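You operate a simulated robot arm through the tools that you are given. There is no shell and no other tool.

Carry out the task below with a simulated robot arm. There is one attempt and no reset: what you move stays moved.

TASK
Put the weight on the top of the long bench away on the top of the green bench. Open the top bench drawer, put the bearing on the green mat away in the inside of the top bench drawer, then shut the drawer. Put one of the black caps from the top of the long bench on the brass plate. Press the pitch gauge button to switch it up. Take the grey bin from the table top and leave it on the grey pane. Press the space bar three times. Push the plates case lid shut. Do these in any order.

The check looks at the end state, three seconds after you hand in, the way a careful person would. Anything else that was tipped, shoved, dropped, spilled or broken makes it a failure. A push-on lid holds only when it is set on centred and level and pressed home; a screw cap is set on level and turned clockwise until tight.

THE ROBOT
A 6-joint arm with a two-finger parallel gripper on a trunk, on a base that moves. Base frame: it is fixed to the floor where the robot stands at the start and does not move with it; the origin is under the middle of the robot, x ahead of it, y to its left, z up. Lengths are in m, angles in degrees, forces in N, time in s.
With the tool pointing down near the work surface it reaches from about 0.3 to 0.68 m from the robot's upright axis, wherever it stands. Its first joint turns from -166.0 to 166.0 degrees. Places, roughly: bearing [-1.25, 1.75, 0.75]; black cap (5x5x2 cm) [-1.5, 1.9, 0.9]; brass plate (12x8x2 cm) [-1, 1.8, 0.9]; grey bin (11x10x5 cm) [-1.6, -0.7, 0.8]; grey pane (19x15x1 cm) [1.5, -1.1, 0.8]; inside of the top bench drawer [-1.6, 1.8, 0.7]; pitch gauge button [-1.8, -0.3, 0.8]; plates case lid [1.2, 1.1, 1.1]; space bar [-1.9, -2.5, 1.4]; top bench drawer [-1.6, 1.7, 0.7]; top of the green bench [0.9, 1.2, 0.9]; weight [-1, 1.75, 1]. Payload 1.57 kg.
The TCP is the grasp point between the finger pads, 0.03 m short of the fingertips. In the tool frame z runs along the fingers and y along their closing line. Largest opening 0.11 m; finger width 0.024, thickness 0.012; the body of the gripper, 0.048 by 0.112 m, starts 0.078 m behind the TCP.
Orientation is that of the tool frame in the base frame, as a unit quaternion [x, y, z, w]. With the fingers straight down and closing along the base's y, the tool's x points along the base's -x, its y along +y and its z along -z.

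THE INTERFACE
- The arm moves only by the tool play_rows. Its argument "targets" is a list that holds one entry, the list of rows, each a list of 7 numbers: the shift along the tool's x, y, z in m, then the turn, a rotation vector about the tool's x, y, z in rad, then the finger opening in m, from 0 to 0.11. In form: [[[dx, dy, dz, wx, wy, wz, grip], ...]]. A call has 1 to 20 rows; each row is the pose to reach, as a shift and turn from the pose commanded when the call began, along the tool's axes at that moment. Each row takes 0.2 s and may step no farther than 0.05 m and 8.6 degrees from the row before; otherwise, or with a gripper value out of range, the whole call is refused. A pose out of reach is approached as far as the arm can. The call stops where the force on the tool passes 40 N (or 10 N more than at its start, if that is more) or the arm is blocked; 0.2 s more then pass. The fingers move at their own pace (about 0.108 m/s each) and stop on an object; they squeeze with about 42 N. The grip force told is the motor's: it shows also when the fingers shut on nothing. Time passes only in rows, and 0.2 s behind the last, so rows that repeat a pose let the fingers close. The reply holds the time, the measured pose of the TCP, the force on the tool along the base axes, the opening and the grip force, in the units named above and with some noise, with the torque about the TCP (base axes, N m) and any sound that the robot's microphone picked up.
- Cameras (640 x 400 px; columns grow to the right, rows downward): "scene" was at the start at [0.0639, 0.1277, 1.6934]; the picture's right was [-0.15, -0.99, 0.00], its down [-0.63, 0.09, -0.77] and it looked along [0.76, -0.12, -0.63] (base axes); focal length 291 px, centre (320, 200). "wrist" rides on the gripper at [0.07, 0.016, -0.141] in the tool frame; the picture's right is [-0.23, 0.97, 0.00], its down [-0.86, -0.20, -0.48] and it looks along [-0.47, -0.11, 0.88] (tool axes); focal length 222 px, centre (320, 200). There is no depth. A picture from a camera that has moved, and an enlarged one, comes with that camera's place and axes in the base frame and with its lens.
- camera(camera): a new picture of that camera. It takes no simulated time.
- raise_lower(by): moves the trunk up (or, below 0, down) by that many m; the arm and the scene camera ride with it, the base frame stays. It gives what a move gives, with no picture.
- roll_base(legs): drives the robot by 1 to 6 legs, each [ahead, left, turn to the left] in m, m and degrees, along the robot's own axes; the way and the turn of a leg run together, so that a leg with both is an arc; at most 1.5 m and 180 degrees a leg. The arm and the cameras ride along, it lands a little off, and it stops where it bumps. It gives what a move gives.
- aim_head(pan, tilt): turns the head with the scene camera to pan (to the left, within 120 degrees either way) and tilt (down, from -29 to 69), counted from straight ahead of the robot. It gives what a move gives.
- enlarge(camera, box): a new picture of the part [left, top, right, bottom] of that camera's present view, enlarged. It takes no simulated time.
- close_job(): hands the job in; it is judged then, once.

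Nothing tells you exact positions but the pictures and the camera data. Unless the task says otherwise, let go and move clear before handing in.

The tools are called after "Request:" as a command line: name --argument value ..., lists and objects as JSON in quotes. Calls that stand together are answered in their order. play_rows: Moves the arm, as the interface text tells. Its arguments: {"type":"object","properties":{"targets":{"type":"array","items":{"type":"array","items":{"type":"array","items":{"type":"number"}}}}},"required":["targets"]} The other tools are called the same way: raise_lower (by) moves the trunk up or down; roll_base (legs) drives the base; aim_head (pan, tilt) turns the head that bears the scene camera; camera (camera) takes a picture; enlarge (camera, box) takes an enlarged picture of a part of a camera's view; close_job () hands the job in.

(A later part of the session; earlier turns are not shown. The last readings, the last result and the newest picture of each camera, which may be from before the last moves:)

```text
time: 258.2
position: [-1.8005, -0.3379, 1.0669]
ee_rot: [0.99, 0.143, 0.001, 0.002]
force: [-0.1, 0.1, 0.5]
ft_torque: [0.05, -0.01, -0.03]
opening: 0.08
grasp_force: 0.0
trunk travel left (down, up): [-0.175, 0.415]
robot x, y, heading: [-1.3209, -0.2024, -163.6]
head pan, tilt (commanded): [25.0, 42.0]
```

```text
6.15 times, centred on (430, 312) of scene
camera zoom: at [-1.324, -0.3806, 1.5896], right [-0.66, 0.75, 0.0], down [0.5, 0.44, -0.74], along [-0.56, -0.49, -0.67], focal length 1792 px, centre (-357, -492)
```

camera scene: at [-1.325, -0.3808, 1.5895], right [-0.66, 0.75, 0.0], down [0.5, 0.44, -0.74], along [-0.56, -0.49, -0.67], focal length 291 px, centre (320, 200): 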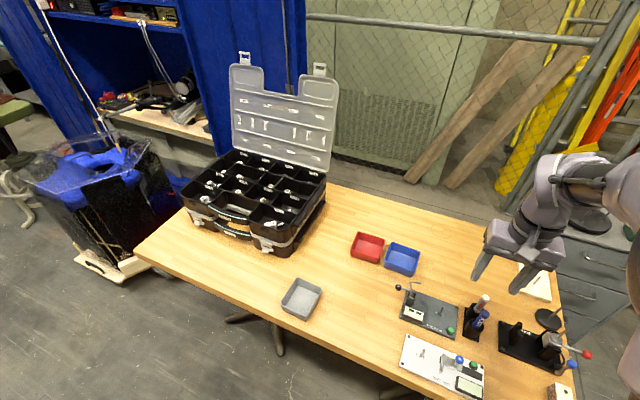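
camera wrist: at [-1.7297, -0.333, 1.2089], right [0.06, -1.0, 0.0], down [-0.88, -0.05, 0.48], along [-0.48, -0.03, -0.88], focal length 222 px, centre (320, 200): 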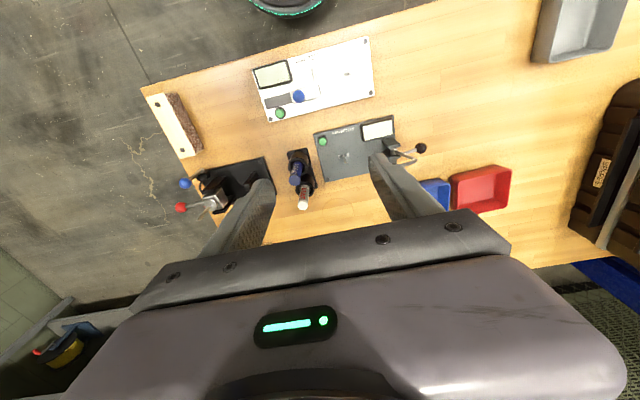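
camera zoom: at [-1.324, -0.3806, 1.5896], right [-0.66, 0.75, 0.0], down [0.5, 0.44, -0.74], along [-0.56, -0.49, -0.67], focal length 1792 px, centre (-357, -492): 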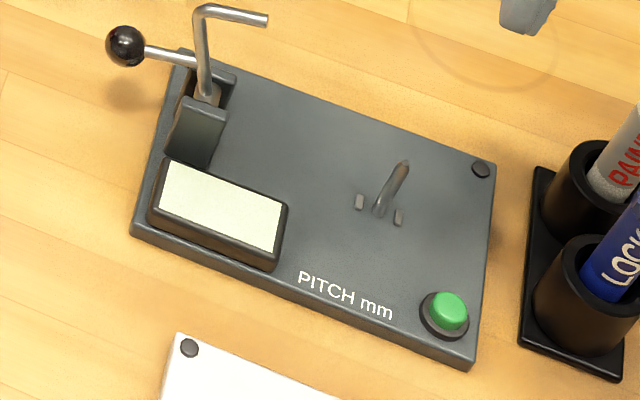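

The display changed on the single click: it no longer shows the two bars. I'll recheck it later. Now the grey bin: rolling left to face it.

Request:
roll_base --legs '[[0, 0.4, 0]]'

Request:
camera --camera "wrist"

Request:
camera --camera "scene"

```text
time: 260.7
position: [-1.6864, -0.7256, 1.0659]
ee_rot: [0.99, 0.143, 0.001, 0.001]
force: [0.1, 0.2, -0.4]
ft_torque: [0.04, 0.0, 0.01]
opening: 0.0799
grasp_force: 0.0
trunk travel left (down, up): [-0.175, 0.415]
robot x, y, heading: [-1.2031, -0.5841, -163.7]
head pan, tilt (commanded): [25.0, 42.0]
```

```text
taken
camera wrist: at [-1.6154, -0.7208, 1.2083], right [0.06, -1.0, 0.0], down [-0.88, -0.05, 0.48], along [-0.48, -0.03, -0.88], focal length 222 px, centre (320, 200)
```

wrist: 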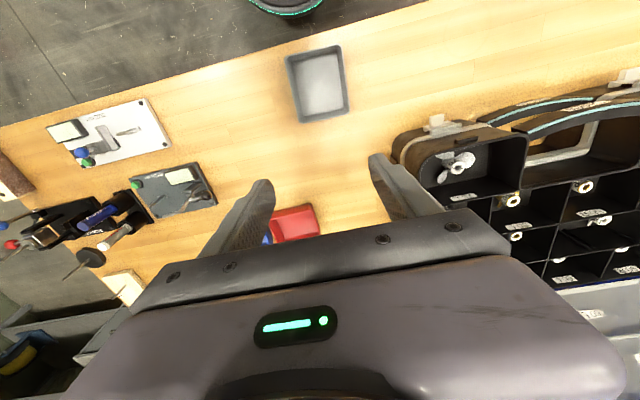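

```text
taken
camera scene: at [-1.2096, -0.769, 1.5895], right [-0.66, 0.75, 0.0], down [0.5, 0.44, -0.74], along [-0.56, -0.49, -0.67], focal length 291 px, centre (320, 200)
```

scene: 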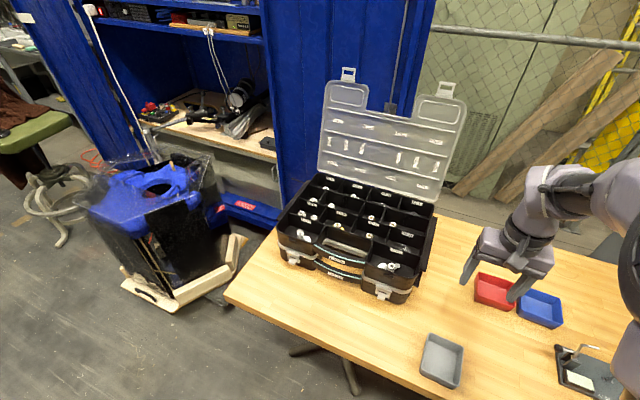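

Request:
enlarge --camera "wrist" --box '[260, 25, 380, 145]'

Request:
enlarge --camera "scene" --box '[520, 320, 640, 400]'

```text
3.33 times, centred on (320, 85) of wrist
camera zoom: at [-1.6154, -0.7208, 1.2083], right [0.06, -1.0, 0.0], down [-0.88, -0.05, 0.48], along [-0.48, -0.03, -0.88], focal length 740 px, centre (320, 583)
```

zoom: 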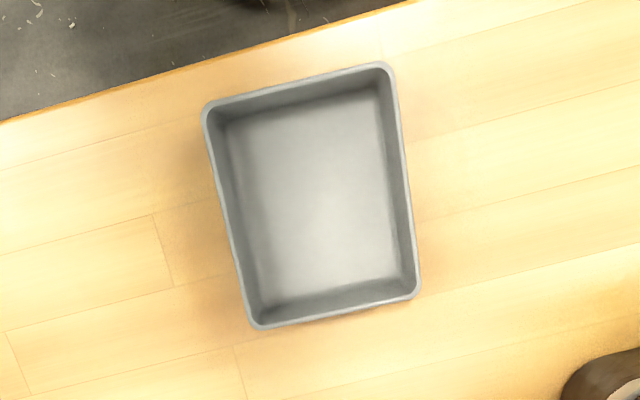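

```text
5.00 times, centred on (580, 360) of scene
camera zoom: at [-1.2096, -0.769, 1.5895], right [-0.66, 0.75, 0.0], down [0.5, 0.44, -0.74], along [-0.56, -0.49, -0.67], focal length 1456 px, centre (-980, -600)
```

zoom: 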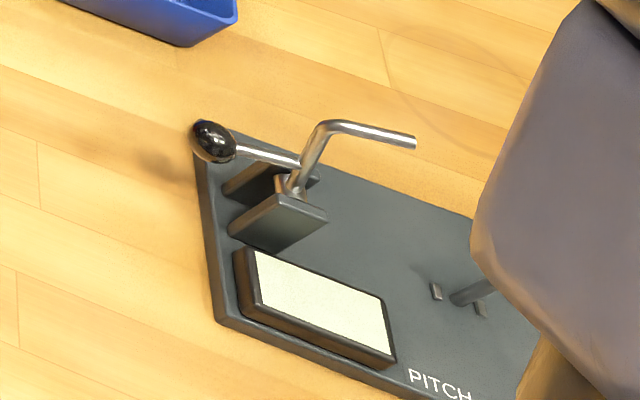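

The bin is about 9 × 10 cm and aligned with the robot, so it fits between the fully open fingers. Moving over its centre.

Request:
play_rows --targets '[[[0.03, 0.006, 0, 0, 0, 0.03, 0.11], [0.0577, 0.0125, 0, 0, 0, 0.03, 0.11], [0.0577, 0.0125, 0.04, 0, 0, 0.03, 0.11], [0.0577, 0.0125, 0.08, 0, 0, 0.03, 0.11], [0.0577, 0.0125, 0.12, 0, 0, 0.03, 0.11], [0.0577, 0.0125, 0.16, 0, 0, 0.03, 0.11]]]'

Request:
camera --camera "wrist"

```text
time: 262.1
position: [-1.6278, -0.7212, 0.9052]
ee_rot: [0.992, 0.128, 0.001, 0.002]
force: [0.1, -0.4, 0.4]
ft_torque: [-0.03, -0.02, 0.06]
opening: 0.1101
grasp_force: 0.0
trunk travel left (down, up): [-0.175, 0.415]
robot x, y, heading: [-1.2046, -0.5838, -163.6]
head pan, tilt (commanded): [25.0, 42.0]
```

```text
taken
camera wrist: at [-1.5558, -0.7182, 1.0476], right [0.03, -1.0, 0.0], down [-0.88, -0.02, 0.48], along [-0.48, -0.02, -0.88], focal length 222 px, centre (320, 200)
```

wrist: 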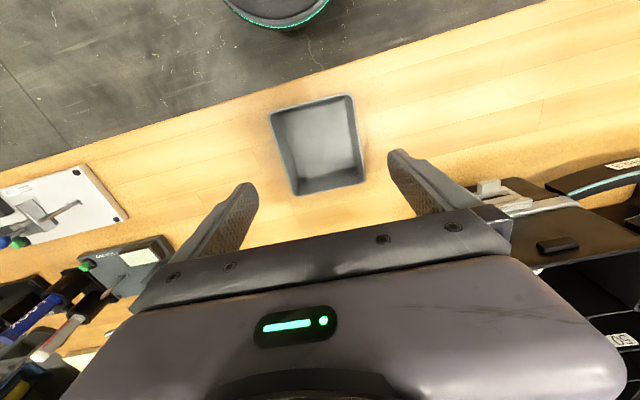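

Request:
play_rows --targets '[[[0.002, 0.002, 0.04, 0, 0, 0, 0.11], [0.002, 0.002, 0.075, 0, 0, 0, 0.11], [0.002, 0.002, 0.09, 0, 0, 0, 0.11], [0.002, 0.002, 0.1, 0, 0, 0, 0.11]]]'

Request:
camera --camera "wrist"

```text
time: 263.1
position: [-1.6249, -0.7235, 0.8065]
ee_rot: [0.992, 0.128, 0.002, 0.003]
force: [0.2, 0.6, -0.3]
ft_torque: [0.0, -0.01, 0.04]
opening: 0.1099
grasp_force: 0.0
trunk travel left (down, up): [-0.175, 0.415]
robot x, y, heading: [-1.2072, -0.5854, -163.5]
head pan, tilt (commanded): [25.0, 42.0]
```

```text
taken
camera wrist: at [-1.5533, -0.72, 0.9484], right [0.03, -1.0, 0.0], down [-0.88, -0.02, 0.48], along [-0.48, -0.02, -0.88], focal length 222 px, centre (320, 200)
```

wrist: 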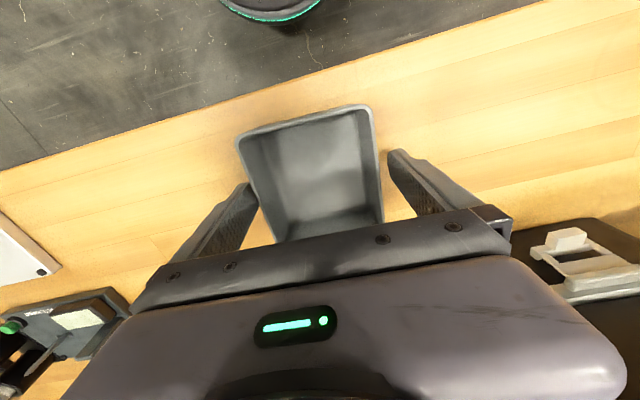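

The bin sits between the fingers with clearance on both sides. Lowering a little more and closing.

Request:
play_rows --targets '[[[0, 0, 0.006, 0, 0, 0, 0.11], [0, 0, 0.012, 0, 0, 0, 0.11], [0, 0, 0.012, 0, 0, 0, 0.09], [0, 0, 0.012, 0, 0, 0, 0.075], [0, 0, 0.012, 0, 0, 0, 0.075]]]'

Request:
camera --camera "wrist"

```text
time: 264.3
position: [-1.6238, -0.7225, 0.7947]
ee_rot: [0.992, 0.128, 0.001, 0.002]
force: [-0.5, 0.3, 1.2]
ft_torque: [-0.02, 0.11, -0.04]
opening: 0.0908
grasp_force: 42.1
trunk travel left (down, up): [-0.175, 0.415]
robot x, y, heading: [-1.2049, -0.5846, -163.4]
head pan, tilt (commanded): [25.0, 42.0]
```

```text
taken
camera wrist: at [-1.5533, -0.7196, 0.9367], right [0.03, -1.0, 0.0], down [-0.88, -0.02, 0.48], along [-0.48, -0.02, -0.88], focal length 222 px, centre (320, 200)
```

wrist: 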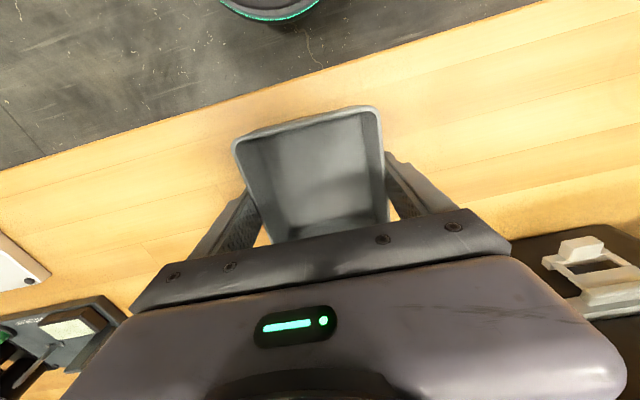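

Bin gripped. Lifting, backing away from the table and driving toward the grey pane.

Request:
play_rows --targets '[[[0, 0, -0.04, 0, 0, 0, 0.075], [0, 0, -0.08, 0, 0, 0, 0.075], [0, 0, -0.12, 0, 0, 0, 0.075], [0, 0, -0.16, 0, 0, 0, 0.075], [0, 0, -0.2, 0, 0, 0, 0.075], [0, 0, -0.24, 0, 0, 0, 0.075]]]'

Request:
camera --camera "wrist"

```text
time: 265.7
position: [-1.6249, -0.72, 1.0331]
ee_rot: [0.992, 0.128, 0.001, 0.002]
force: [-0.6, 0.2, -0.6]
ft_torque: [0.0, 0.02, -0.01]
opening: 0.0909
grasp_force: 41.6
trunk travel left (down, up): [-0.175, 0.415]
robot x, y, heading: [-1.2022, -0.5851, -163.4]
head pan, tilt (commanded): [25.0, 42.0]
```

```text
taken
camera wrist: at [-1.5539, -0.7177, 1.1758], right [0.03, -1.0, 0.0], down [-0.88, -0.02, 0.48], along [-0.48, -0.02, -0.88], focal length 222 px, centre (320, 200)
```

wrist: 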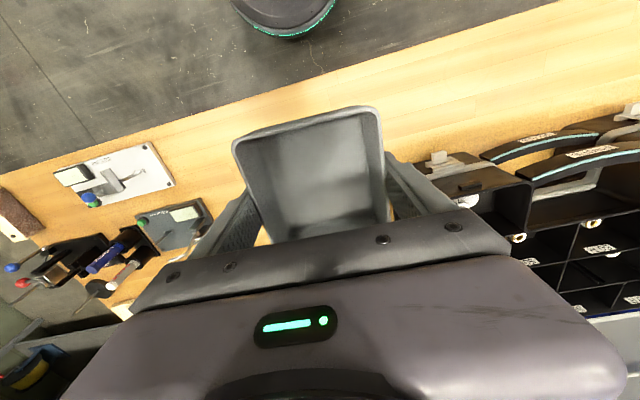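

Request:
roll_base --legs '[[-0.8, 0, 0], [0, 0, 180], [0.7, -1.1, 0]]'

Request:
aim_head --pan 15 --tilt 35

Request:
camera --camera "scene"

Request:
camera --camera "wrist"

```text
time: 283.4
position: [0.957, -1.0978, 1.0346]
ee_rot: [-0.117, 0.993, 0.002, 0.0]
force: [0.4, 0.4, 0.3]
ft_torque: [0.0, 0.02, -0.01]
opening: 0.0909
grasp_force: 42.1
trunk travel left (down, up): [-0.175, 0.415]
robot x, y, heading: [0.5353, -1.2268, 15.1]
head pan, tilt (commanded): [25.0, 42.0]
```

```text
time: 284.1
position: [0.9578, -1.0985, 1.0335]
ee_rot: [-0.117, 0.993, 0.003, -0.001]
force: [-0.9, -0.1, -0.8]
ft_torque: [0.02, 0.0, 0.01]
opening: 0.0906
grasp_force: 42.1
trunk travel left (down, up): [-0.175, 0.415]
robot x, y, heading: [0.5364, -1.223, 15.1]
head pan, tilt (commanded): [15.0, 35.0]
```

```text
taken
camera scene: at [0.5544, -1.0497, 1.6], right [0.5, -0.86, 0.0], down [-0.5, -0.29, -0.82], along [0.71, 0.41, -0.57], focal length 291 px, centre (320, 200)
```

scene: 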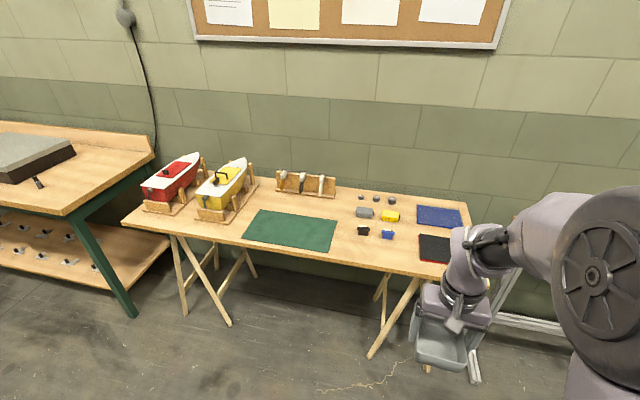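

```text
taken
camera wrist: at [0.8863, -1.0985, 1.1752], right [0.0, 1.0, 0.0], down [0.88, 0.0, 0.48], along [0.48, 0.01, -0.88], focal length 222 px, centre (320, 200)
```

wrist: 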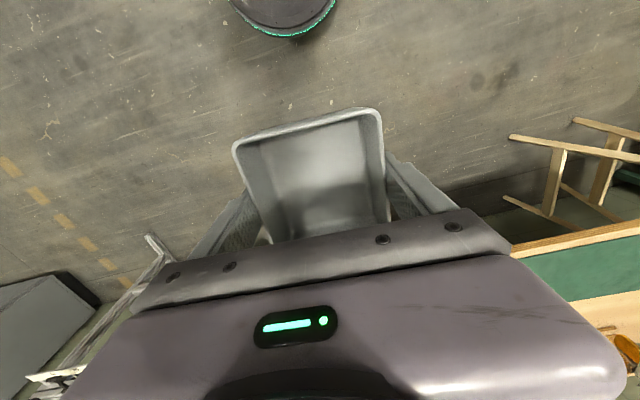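

Request:
enlarge --camera "scene" --box '[330, 180, 490, 280]'

Request:
enlarge --camera "scene" --box '[0, 130, 160, 230]'

Request:
aim_head --pan -40 --tilt 35

Request:
camera --camera "scene"

```text
4.00 times, centred on (410, 230) of scene
camera zoom: at [0.5544, -1.0497, 1.6], right [0.5, -0.86, 0.0], down [-0.5, -0.29, -0.82], along [0.71, 0.41, -0.57], focal length 1164 px, centre (-40, 80)
```

zoom: 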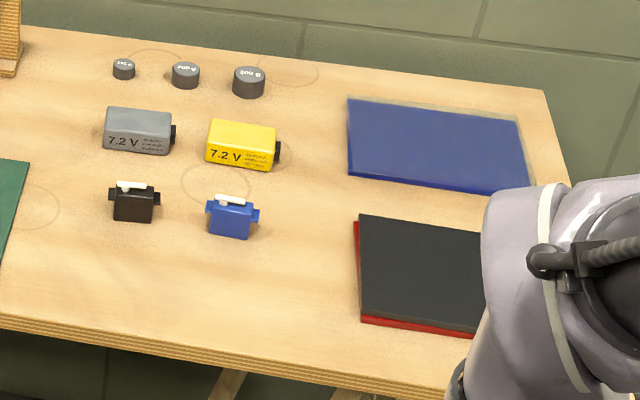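

```text
4.00 times, centred on (80, 180) of scene
camera zoom: at [0.5544, -1.0497, 1.6], right [0.5, -0.86, 0.0], down [-0.5, -0.29, -0.82], along [0.71, 0.41, -0.57], focal length 1164 px, centre (1280, 280)
```

zoom: 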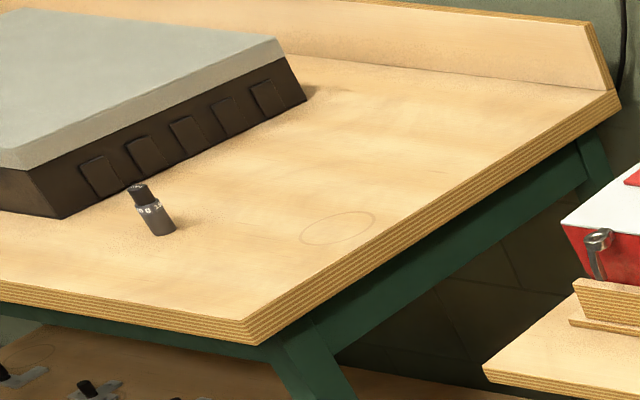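

```text
time: 285.4
position: [0.9571, -1.0972, 1.0338]
ee_rot: [-0.117, 0.993, 0.003, -0.001]
force: [1.0, 0.1, -1.1]
ft_torque: [0.01, -0.01, -0.03]
opening: 0.0912
grasp_force: 42.1
trunk travel left (down, up): [-0.175, 0.415]
robot x, y, heading: [0.5321, -1.2243, 15.0]
head pan, tilt (commanded): [-40.0, 35.0]
```

```text
taken
camera scene: at [0.5581, -1.1309, 1.6], right [-0.42, -0.91, 0.0], down [-0.52, 0.24, -0.82], along [0.74, -0.34, -0.57], focal length 291 px, centre (320, 200)
```

scene: 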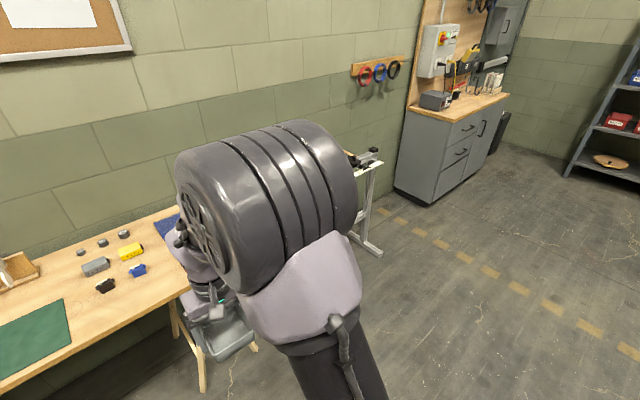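

The weight still stands upright on the green bench. The dark grey pane lies on the trestle table at about (1.525, -1.058). Moving closer with the bin.

Request:
roll_base --legs '[[0.3, -0.12, 1.2]]'

Request:
aim_head --pan 10 --tilt 45

Request:
camera --camera "scene"

Request:
camera --camera "wrist"

```text
time: 287.5
position: [1.2699, -1.1207, 1.0323]
ee_rot: [-0.128, 0.992, 0.002, -0.001]
force: [1.1, -0.1, -1.3]
ft_torque: [0.0, 0.01, 0.02]
opening: 0.0908
grasp_force: 41.8
trunk travel left (down, up): [-0.175, 0.415]
robot x, y, heading: [0.8502, -1.2586, 16.5]
head pan, tilt (commanded): [-40.0, 35.0]
```

```text
time: 288.7
position: [1.2698, -1.1227, 1.0323]
ee_rot: [-0.129, 0.992, 0.003, -0.001]
force: [0.0, 0.2, -1.4]
ft_torque: [0.01, -0.01, 0.04]
opening: 0.0909
grasp_force: 42.1
trunk travel left (down, up): [-0.175, 0.415]
robot x, y, heading: [0.8502, -1.2558, 16.6]
head pan, tilt (commanded): [10.0, 45.0]
```

```text
taken
camera scene: at [0.8632, -1.0928, 1.5852], right [0.45, -0.9, 0.0], down [-0.63, -0.32, -0.71], along [0.63, 0.32, -0.71], focal length 291 px, centre (320, 200)
```

scene: 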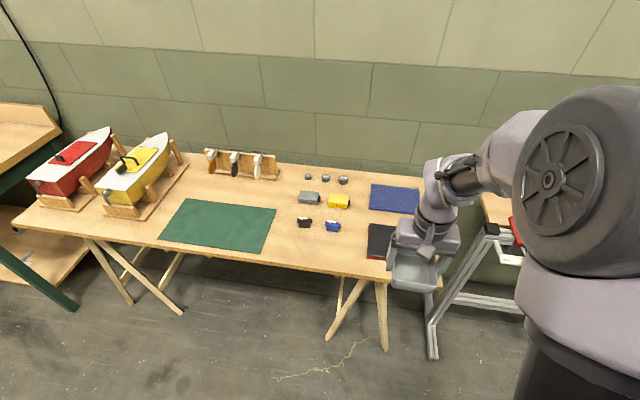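

```text
taken
camera wrist: at [1.1985, -1.1236, 1.1752], right [-0.03, 1.0, 0.0], down [0.88, 0.02, 0.48], along [0.48, 0.02, -0.88], focal length 222 px, centre (320, 200)
```

wrist: 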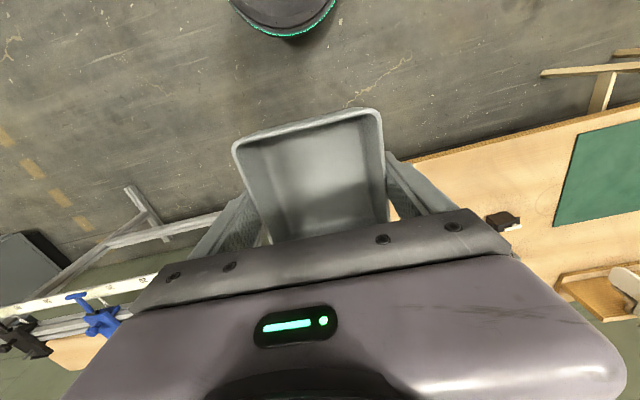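

Request:
roll_base --legs '[[0.2, 0.0, 0]]'

Request:
camera --camera "scene"

Request:
camera --camera "wrist"

```text
time: 290.3
position: [1.4613, -1.0646, 1.0325]
ee_rot: [-0.128, 0.992, 0.002, -0.001]
force: [0.9, 0.3, -0.4]
ft_torque: [-0.01, 0.03, 0.01]
opening: 0.0908
grasp_force: 42.0
trunk travel left (down, up): [-0.175, 0.415]
robot x, y, heading: [1.0415, -1.2068, 16.4]
head pan, tilt (commanded): [10.0, 45.0]
```

```text
taken
camera scene: at [1.0549, -1.036, 1.5851], right [0.45, -0.9, 0.0], down [-0.63, -0.32, -0.71], along [0.63, 0.32, -0.71], focal length 291 px, centre (320, 200)
```

scene: 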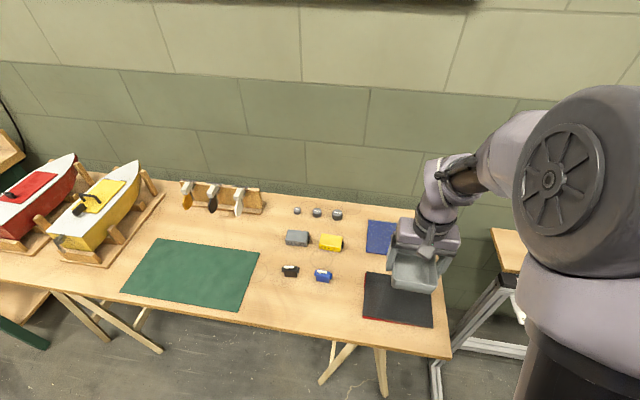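

```text
taken
camera wrist: at [1.3899, -1.0672, 1.1749], right [-0.03, 1.0, 0.0], down [0.88, 0.02, 0.48], along [0.48, 0.02, -0.88], focal length 222 px, centre (320, 200)
```

wrist: 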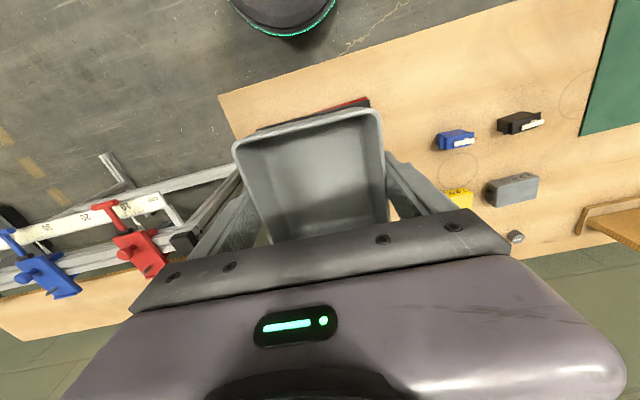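

Request:
enlarge --camera "scene" --box '[330, 200, 490, 340]'

Request:
enlarge --camera "wrist" --box '[210, 60, 410, 185]'

```text
2.86 times, centred on (410, 270) of scene
camera zoom: at [1.0549, -1.036, 1.5851], right [0.45, -0.9, 0.0], down [-0.63, -0.32, -0.71], along [0.63, 0.32, -0.71], focal length 832 px, centre (63, 0)
```

zoom: 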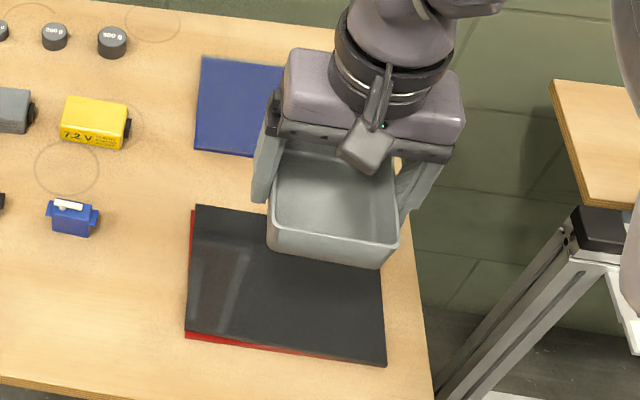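

```text
3.20 times, centred on (310, 122) of wrist
camera zoom: at [1.3899, -1.0672, 1.1749], right [-0.03, 1.0, 0.0], down [0.88, 0.02, 0.48], along [0.48, 0.02, -0.88], focal length 711 px, centre (352, 448)
```

zoom: 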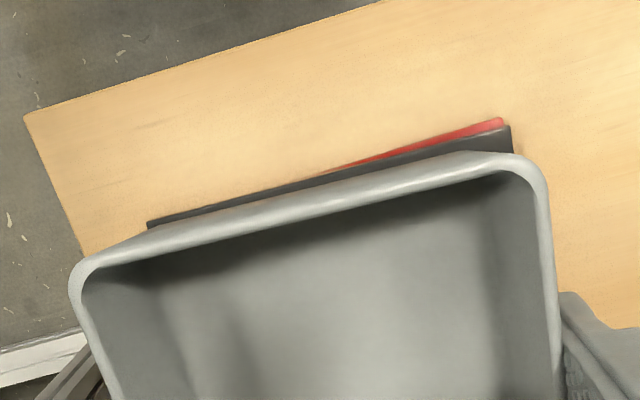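

The dark grey pane's centre is at about (1.514, -1.060). Moving the bin over it and lowering.

Request:
play_rows --targets '[[[-0.026, -0.004, 0.0, 0, 0, 0, 0.075], [-0.0523, -0.0085, 0.0, 0, 0, 0, 0.075], [-0.0523, -0.0085, 0.04, 0, 0, 0, 0.075], [-0.0523, -0.0085, 0.08, 0, 0, 0, 0.075], [-0.0523, -0.0085, 0.12, 0, 0, 0, 0.075], [-0.0523, -0.0085, 0.15, 0, 0, 0, 0.075]]]'

Request:
enlarge --camera "scene" --box '[330, 200, 490, 340]'

Request:
camera --camera "wrist"

```text
time: 291.7
position: [1.5134, -1.058, 0.8827]
ee_rot: [-0.127, 0.992, 0.002, -0.001]
force: [-0.4, 0.5, -0.2]
ft_torque: [0.0, 0.02, -0.04]
opening: 0.0909
grasp_force: 42.0
trunk travel left (down, up): [-0.175, 0.415]
robot x, y, heading: [1.0401, -1.2032, 16.2]
head pan, tilt (commanded): [10.0, 45.0]
```

```text
2.86 times, centred on (410, 270) of scene
camera zoom: at [1.0542, -1.0362, 1.5852], right [0.45, -0.9, 0.0], down [-0.63, -0.32, -0.71], along [0.63, 0.32, -0.71], focal length 832 px, centre (63, 0)
```

zoom: 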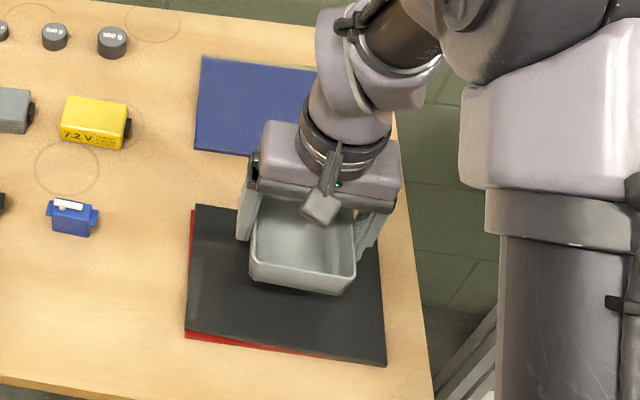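

```text
taken
camera wrist: at [1.4428, -1.061, 1.0247], right [-0.03, 1.0, 0.0], down [0.88, 0.02, 0.48], along [0.48, 0.02, -0.88], focal length 222 px, centre (320, 200)
```

wrist: 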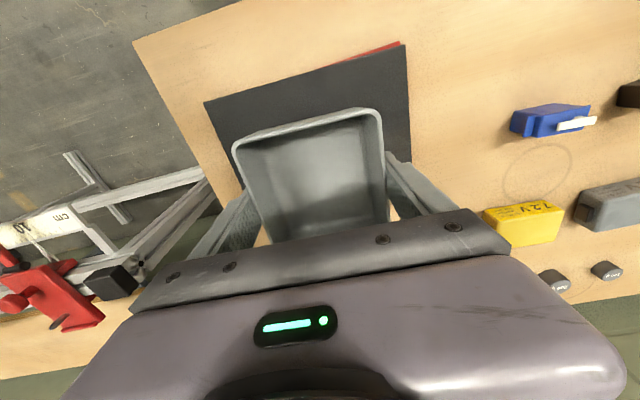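

Request:
play_rows --targets '[[[0, 0, 0.015, 0, 0, 0, 0.075], [0, 0, 0.027, 0, 0, 0, 0.075], [0, 0, 0.035, 0, 0, 0, 0.075]]]'

Request:
camera --camera "wrist"

Request:
enlarge --camera "scene" --box '[330, 200, 490, 340]'

```text
time: 292.5
position: [1.5136, -1.0597, 0.8478]
ee_rot: [-0.129, 0.992, 0.002, -0.001]
force: [-0.2, 0.0, -0.7]
ft_torque: [-0.02, -0.04, 0.01]
opening: 0.0908
grasp_force: 42.3
trunk travel left (down, up): [-0.175, 0.415]
robot x, y, heading: [1.0406, -1.1997, 16.6]
head pan, tilt (commanded): [10.0, 45.0]
```

```text
taken
camera wrist: at [1.4421, -1.061, 0.9901], right [-0.03, 1.0, 0.0], down [0.88, 0.02, 0.48], along [0.48, 0.02, -0.88], focal length 222 px, centre (320, 200)
```

wrist: 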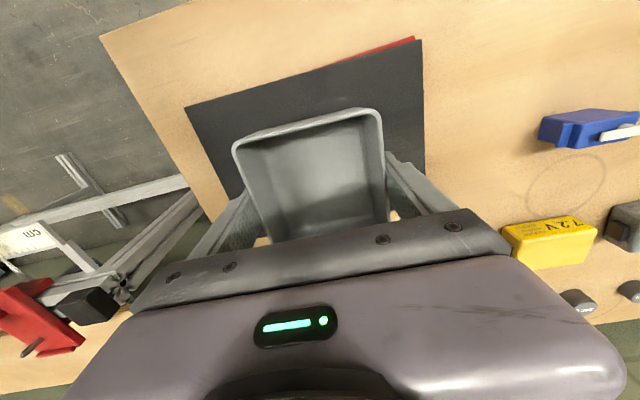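

```text
2.86 times, centred on (410, 270) of scene
camera zoom: at [1.054, -1.0363, 1.5852], right [0.45, -0.9, 0.0], down [-0.63, -0.32, -0.71], along [0.63, 0.32, -0.71], focal length 832 px, centre (63, 0)
```

zoom: 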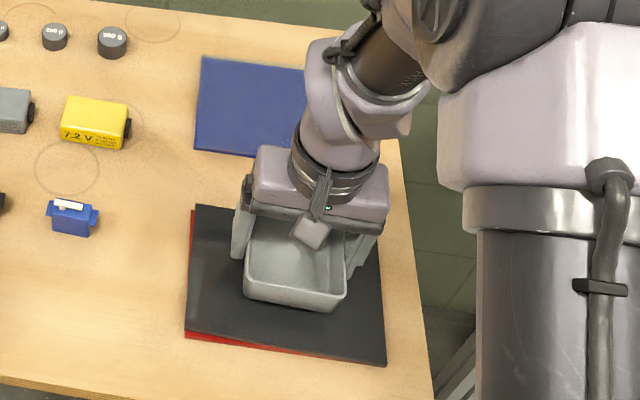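

Still above the pane. Stepping down gently until contact.

Request:
play_rows --targets '[[[0, 0, 0.005, 0, 0, 0, 0.075], [0, 0, 0.01, 0, 0, 0, 0.075], [0, 0, 0.014, 0, 0, 0, 0.075]]]'

Request:
play_rows --targets '[[[0, 0, 0.003, 0, 0, 0, 0.075], [0, 0, 0.006, 0, 0, 0, 0.075]]]'

```text
time: 293.3
position: [1.5131, -1.0587, 0.8338]
ee_rot: [-0.128, 0.992, 0.003, -0.001]
force: [-0.5, 0.1, -0.1]
ft_torque: [0.0, 0.03, 0.01]
opening: 0.0908
grasp_force: 41.8
trunk travel left (down, up): [-0.175, 0.415]
robot x, y, heading: [1.0445, -1.2006, 16.5]
head pan, tilt (commanded): [10.0, 45.0]
```

```text
time: 293.9
position: [1.5133, -1.0597, 0.8297]
ee_rot: [-0.128, 0.992, 0.003, 0.0]
force: [0.6, 0.2, 22.5]
ft_torque: [-0.2, 0.49, -0.02]
opening: 0.0909
grasp_force: 42.5
trunk travel left (down, up): [-0.175, 0.415]
robot x, y, heading: [1.0392, -1.2028, 16.6]
head pan, tilt (commanded): [10.0, 45.0]
```

Contact with the pane. Releasing and lifting away.

Request:
play_rows --targets '[[[0, 0, -0.002, 0, 0, 0, 0.095], [0, 0, -0.002, 0, 0, 0, 0.11], [0, 0, -0.002, 0, 0, 0, 0.11], [0, 0, -0.02, 0, 0, 0, 0.11], [0, 0, -0.05, 0, 0, 0, 0.11], [0, 0, -0.09, 0, 0, 0, 0.11], [0, 0, -0.13, 0, 0, 0, 0.11], [0, 0, -0.17, 0, 0, 0, 0.11], [0, 0, -0.21, 0, 0, 0, 0.11]]]'

Request:
camera --camera "wrist"

Request:
enlarge --camera "scene" --box '[330, 200, 490, 340]'

```text
time: 295.9
position: [1.5127, -1.0627, 1.0394]
ee_rot: [-0.127, 0.992, 0.003, -0.001]
force: [0.5, 0.5, -0.1]
ft_torque: [0.01, -0.01, -0.02]
opening: 0.11
grasp_force: 0.1
trunk travel left (down, up): [-0.175, 0.415]
robot x, y, heading: [1.0402, -1.1983, 16.5]
head pan, tilt (commanded): [10.0, 45.0]
```

```text
taken
camera wrist: at [1.4407, -1.0644, 1.1819], right [-0.03, 1.0, 0.0], down [0.88, 0.02, 0.48], along [0.48, 0.02, -0.88], focal length 222 px, centre (320, 200)
```

wrist: 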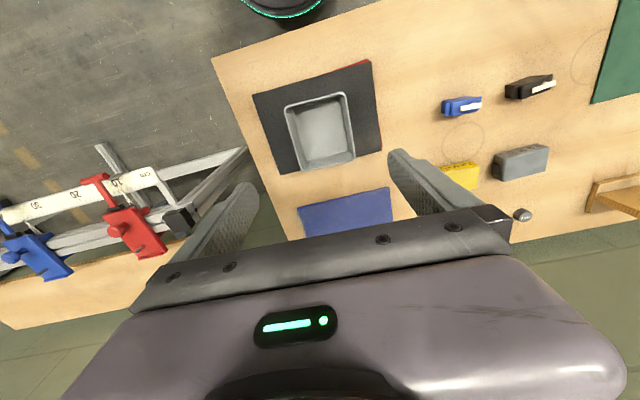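

```text
2.86 times, centred on (410, 270) of scene
camera zoom: at [1.0533, -1.0365, 1.5853], right [0.45, -0.9, 0.0], down [-0.63, -0.32, -0.71], along [0.63, 0.32, -0.71], focal length 832 px, centre (63, 0)
```

zoom: 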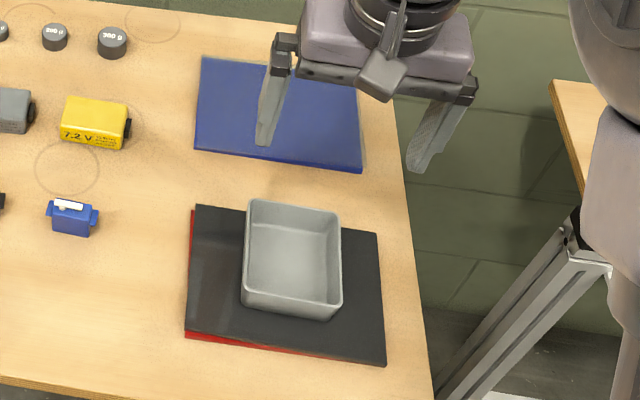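

The bin rests level on the grey pane. Now to the computer cabinet for the space bar: backing off, turning round and driving over for a look.

Request:
roll_base --legs '[[-0.4, 0, 0], [0, 0, 180], [1.1, 0.6, 0]]'

Request:
aim_head --pan 10 --tilt 20

Request:
camera --camera "scene"

Request:
aim_head --pan 10 --tilt 50

Request:
camera --camera "scene"

```text
time: 311.8
position: [-0.6772, -2.3924, 1.0384]
ee_rot: [0.99, 0.142, 0.001, 0.001]
force: [0.6, -0.2, -0.6]
ft_torque: [0.01, -0.01, 0.0]
opening: 0.11
grasp_force: 0.1
trunk travel left (down, up): [-0.175, 0.415]
robot x, y, heading: [-0.2071, -2.243, -162.0]
head pan, tilt (commanded): [10.0, 45.0]
```

```text
time: 312.6
position: [-0.6759, -2.3915, 1.0394]
ee_rot: [0.99, 0.142, 0.001, 0.002]
force: [0.5, 0.0, 1.3]
ft_torque: [0.0, -0.02, -0.03]
opening: 0.1097
grasp_force: 0.1
trunk travel left (down, up): [-0.175, 0.415]
robot x, y, heading: [-0.2096, -2.2426, -162.1]
head pan, tilt (commanded): [10.0, 20.0]
```

```text
taken
camera scene: at [-0.2284, -2.4097, 1.6238], right [-0.47, 0.88, 0.0], down [0.3, 0.16, -0.94], along [-0.83, -0.44, -0.34], focal length 291 px, centre (320, 200)
```

scene: 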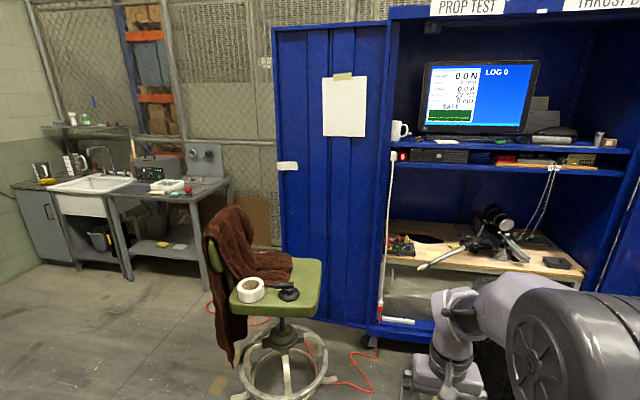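

```text
time: 313.6
position: [-0.676, -2.3914, 1.0386]
ee_rot: [0.99, 0.142, 0.001, 0.003]
force: [-0.4, 0.0, 0.1]
ft_torque: [-0.04, 0.0, 0.01]
opening: 0.1102
grasp_force: 0.0
trunk travel left (down, up): [-0.175, 0.415]
robot x, y, heading: [-0.2068, -2.2388, -161.8]
head pan, tilt (commanded): [10.0, 50.0]
```

```text
taken
camera scene: at [-0.2142, -2.4021, 1.5784], right [-0.47, 0.88, 0.0], down [0.68, 0.36, -0.64], along [-0.57, -0.3, -0.77], focal length 291 px, centre (320, 200)
```

scene: 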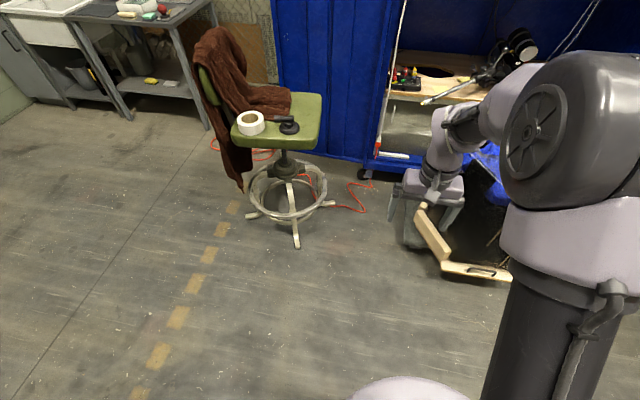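

Request:
aim_head --pan 12 --tilt 15

Request:
enlarge --camera "scene" --box '[340, 40, 600, 200]'

```text
time: 314.6
position: [-0.6764, -2.3918, 1.0387]
ee_rot: [0.99, 0.142, 0.002, 0.003]
force: [-0.8, -0.4, -0.3]
ft_torque: [-0.02, -0.03, 0.04]
opening: 0.1101
grasp_force: 0.0
trunk travel left (down, up): [-0.175, 0.415]
robot x, y, heading: [-0.2084, -2.2413, -162.1]
head pan, tilt (commanded): [12.0, 15.0]
```

```text
2.46 times, centred on (470, 120) of scene
camera zoom: at [-0.2271, -2.4127, 1.632], right [-0.5, 0.87, 0.0], down [0.22, 0.13, -0.97], along [-0.84, -0.48, -0.26], focal length 717 px, centre (-49, 397)
```

zoom: 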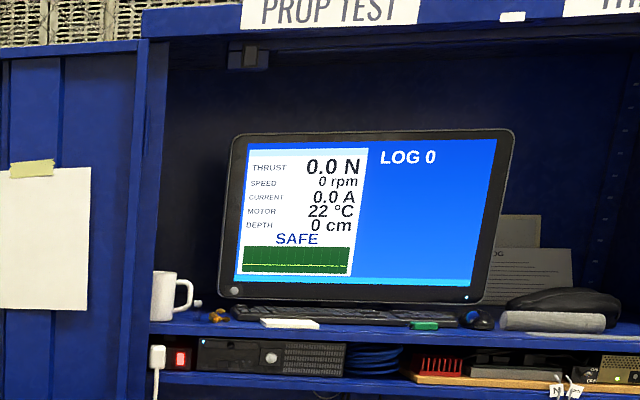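

The keyboard lies on the cabinet shelf in front of the monitor, with a notepad in front of it; the screen shows "LOG 0". I'll raise the trunk to see it from higher up.

Request:
raise_lower --by 0.41

Request:
roll_base --legs '[[0.5, 0.03, -1.5]]'

Request:
aim_head --pan -5 --tilt 25

Request:
camera --camera "scene"

```text
refused: 0.41 is not a number from -0.4 to 0.4
```

```text
time: 317.5
position: [-1.1438, -2.5564, 1.0383]
ee_rot: [0.992, 0.13, 0.001, 0.002]
force: [0.1, -0.3, -0.2]
ft_torque: [-0.04, -0.01, 0.02]
opening: 0.1099
grasp_force: 0.1
trunk travel left (down, up): [-0.175, 0.415]
robot x, y, heading: [-0.6669, -2.4148, -163.2]
head pan, tilt (commanded): [12.0, 15.0]
```

```text
time: 318.3
position: [-1.1427, -2.5582, 1.0393]
ee_rot: [0.992, 0.129, 0.002, 0.003]
force: [0.4, 0.0, -0.5]
ft_torque: [-0.03, -0.01, -0.02]
opening: 0.1099
grasp_force: 0.1
trunk travel left (down, up): [-0.175, 0.415]
robot x, y, heading: [-0.6705, -2.4179, -163.4]
head pan, tilt (commanded): [-5.0, 25.0]
```

```text
taken
camera scene: at [-0.7029, -2.5627, 1.6158], right [-0.2, 0.98, 0.0], down [0.41, 0.09, -0.91], along [-0.89, -0.18, -0.42], focal length 291 px, centre (320, 200)
```

scene: 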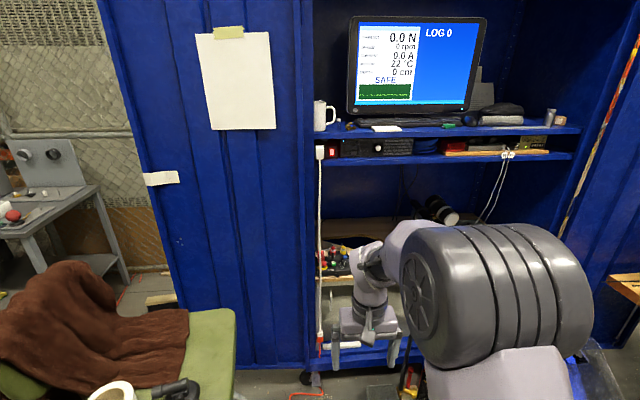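

Request:
raise_lower --by 0.4

Request:
camera --camera "scene"

Request:
camera --camera "wrist"

```text
time: 322.2
position: [-1.1437, -2.5576, 1.4391]
ee_rot: [0.992, 0.13, 0.001, 0.002]
force: [0.1, 0.3, -0.1]
ft_torque: [-0.04, 0.0, 0.0]
opening: 0.1103
grasp_force: 0.0
trunk travel left (down, up): [-0.575, 0.015]
robot x, y, heading: [-0.6743, -2.4176, -163.1]
head pan, tilt (commanded): [-5.0, 25.0]
```

```text
taken
camera scene: at [-0.7029, -2.5626, 2.0157], right [-0.2, 0.98, 0.0], down [0.41, 0.09, -0.91], along [-0.89, -0.18, -0.42], focal length 291 px, centre (320, 200)
```

scene: 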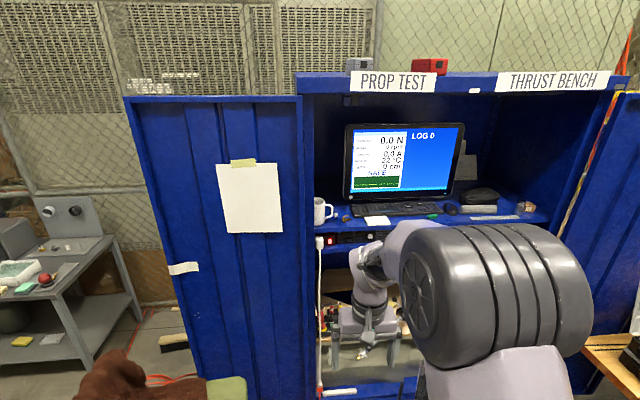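

```text
taken
camera wrist: at [-1.072, -2.5538, 1.5812], right [0.03, -1.0, 0.0], down [-0.88, -0.03, 0.48], along [-0.48, -0.02, -0.88], focal length 222 px, centre (320, 200)
```

wrist: 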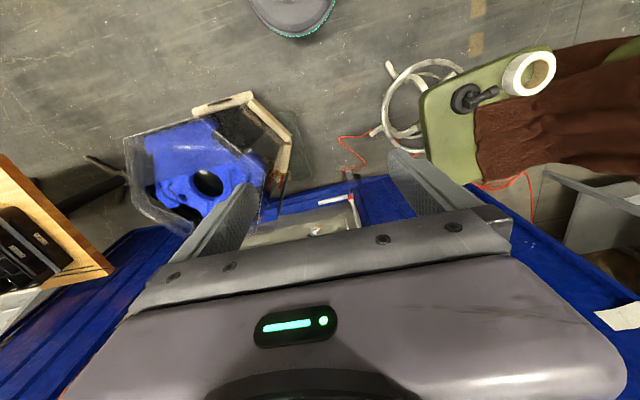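

Request:
enlarge --camera "scene" --box '[300, 170, 460, 270]'

```text
4.00 times, centred on (380, 220) of scene
camera zoom: at [-0.7029, -2.5626, 2.0157], right [-0.2, 0.98, 0.0], down [0.41, 0.09, -0.91], along [-0.89, -0.18, -0.42], focal length 1164 px, centre (80, 120)
```

zoom: 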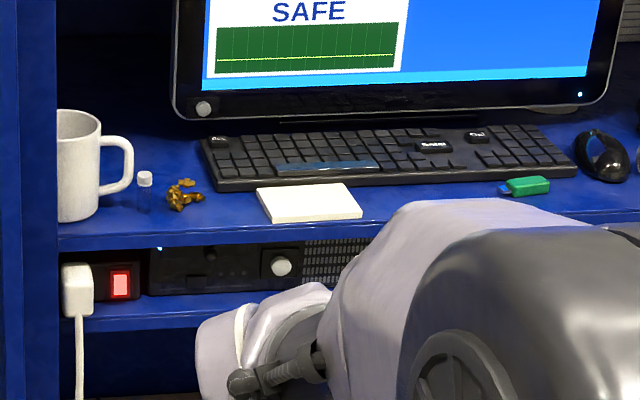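

I can see the bluish space bar clearly, at about (-1.937, -2.52, 1.4). Before rolling into the gap between the stool and the tank I'll check the clearances looking down.

Request:
aim_head --pan -25 --tilt 60

Request:
camera --camera "scene"

Request:
aim_head --pan 25 --tilt 55

Request:
camera --camera "scene"

```text
time: 323.2
position: [-1.1441, -2.5568, 1.4382]
ee_rot: [0.992, 0.13, 0.002, 0.002]
force: [0.4, 0.4, -0.7]
ft_torque: [0.0, 0.03, 0.01]
opening: 0.11
grasp_force: 0.1
trunk travel left (down, up): [-0.575, 0.015]
robot x, y, heading: [-0.6721, -2.4168, -163.2]
head pan, tilt (commanded): [-25.0, 60.0]
```

```text
taken
camera scene: at [-0.6786, -2.5344, 1.9658], right [0.14, 0.99, 0.0], down [0.86, -0.12, -0.5], along [-0.5, 0.07, -0.87], focal length 291 px, centre (320, 200)
```

scene: 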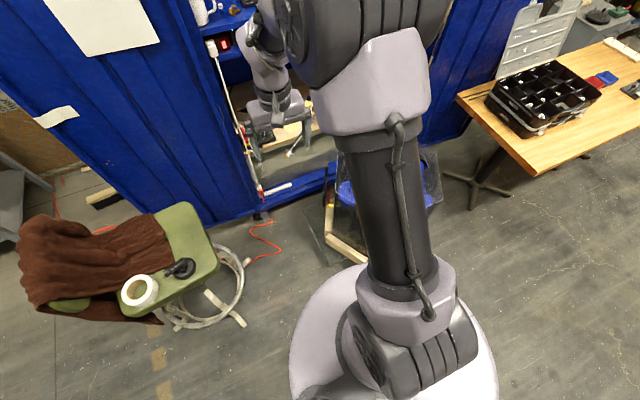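

```text
time: 324.4
position: [-1.1434, -2.5571, 1.439]
ee_rot: [0.992, 0.129, 0.002, 0.003]
force: [0.3, 0.3, 0.5]
ft_torque: [0.02, 0.04, 0.0]
opening: 0.11
grasp_force: 0.0
trunk travel left (down, up): [-0.575, 0.015]
robot x, y, heading: [-0.6723, -2.4161, -163.5]
head pan, tilt (commanded): [25.0, 55.0]
```

```text
taken
camera scene: at [-0.6666, -2.5919, 1.9718], right [-0.66, 0.75, 0.0], down [0.61, 0.54, -0.57], along [-0.43, -0.38, -0.82], focal length 291 px, centre (320, 200)
```

scene: 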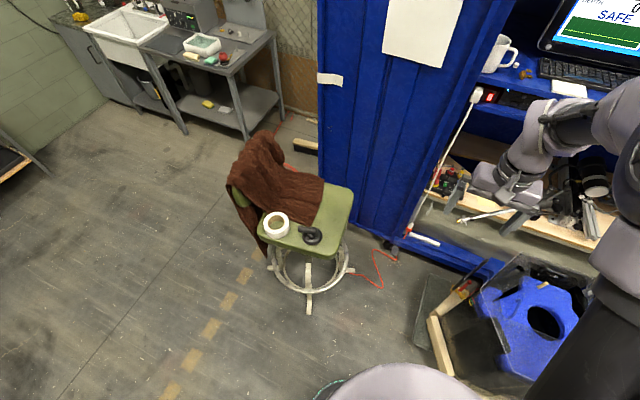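

The gap is wide enough if I stay about l = -2.2. I'll turn toward the keyboard first, then roll diagonally in.

Request:
roll_base --legs '[[0, 0, -22], [0.27, 0.16, 0]]'

Request:
aim_head --pan 0 --tilt 55

Request:
camera --camera "scene"

Request:
camera --camera "wrist"

```text
time: 327.6
position: [-1.4485, -2.4989, 1.4398]
ee_rot: [0.998, -0.062, 0.001, 0.002]
force: [-0.5, 0.1, -1.0]
ft_torque: [0.01, -0.01, 0.01]
opening: 0.1101
grasp_force: 0.1
trunk travel left (down, up): [-0.575, 0.015]
robot x, y, heading: [-0.9557, -2.5449, 174.6]
head pan, tilt (commanded): [25.0, 55.0]
```

```text
time: 328.5
position: [-1.4482, -2.4998, 1.4391]
ee_rot: [0.998, -0.063, 0.0, 0.003]
force: [-0.7, -0.1, 0.2]
ft_torque: [-0.03, -0.01, -0.01]
opening: 0.11
grasp_force: 0.0
trunk travel left (down, up): [-0.575, 0.015]
robot x, y, heading: [-0.9599, -2.5473, 174.5]
head pan, tilt (commanded): [0.0, 55.0]
```

```text
taken
camera scene: at [-1.024, -2.6798, 1.9718], right [0.09, 1.0, 0.0], down [0.82, -0.08, -0.57], along [-0.57, 0.05, -0.82], focal length 291 px, centre (320, 200)
```

scene: 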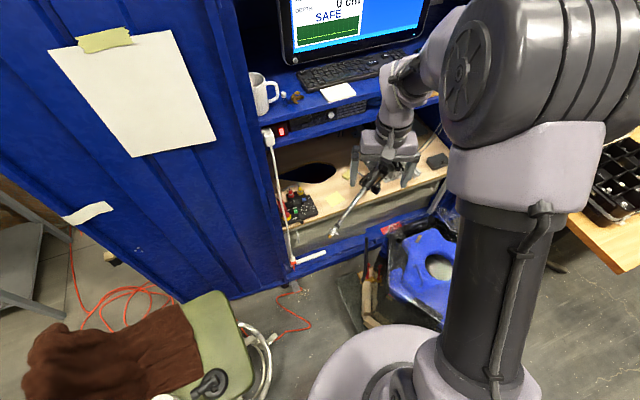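

```text
taken
camera wrist: at [-1.3817, -2.5231, 1.5814], right [-0.35, -0.94, 0.0], down [-0.82, 0.31, 0.48], along [-0.45, 0.16, -0.88], focal length 222 px, centre (320, 200)
```

wrist: 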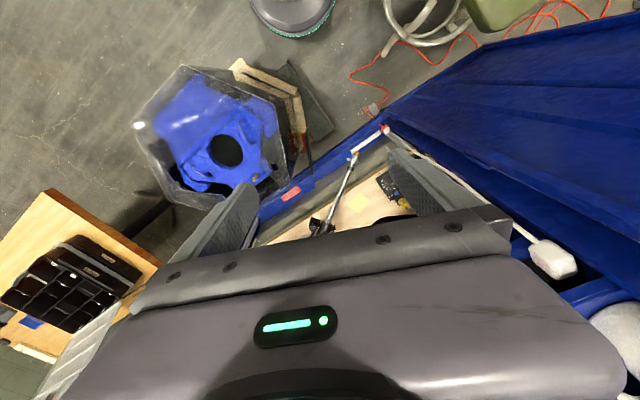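

Request:
aim_head --pan 8 --tilt 35

Request:
camera --camera "scene"

Request:
enlarge --camera "scene" --box '[230, 120, 430, 245]'

```text
time: 329.4
position: [-1.4494, -2.5007, 1.4391]
ee_rot: [0.998, -0.062, 0.0, 0.003]
force: [-0.3, -0.2, -1.1]
ft_torque: [0.0, -0.02, -0.02]
opening: 0.1101
grasp_force: 0.0
trunk travel left (down, up): [-0.575, 0.015]
robot x, y, heading: [-0.9555, -2.5456, 174.5]
head pan, tilt (commanded): [8.0, 35.0]
```

```text
taken
camera scene: at [-1.041, -2.6908, 1.9999], right [-0.05, 1.0, 0.0], down [0.57, 0.03, -0.82], along [-0.82, -0.04, -0.57], focal length 291 px, centre (320, 200)
```

scene: 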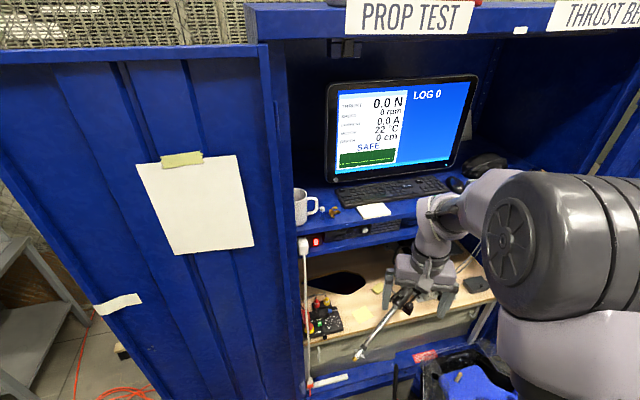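

```text
3.20 times, centred on (330, 182) of scene
camera zoom: at [-1.041, -2.6908, 1.9999], right [-0.05, 1.0, 0.0], down [0.57, 0.03, -0.82], along [-0.82, -0.04, -0.57], focal length 932 px, centre (288, 256)
```

zoom: 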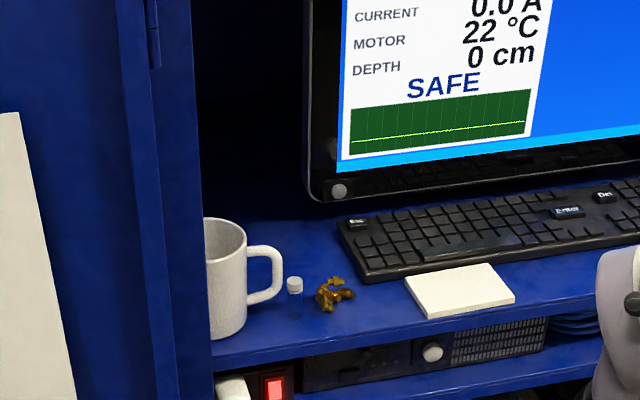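

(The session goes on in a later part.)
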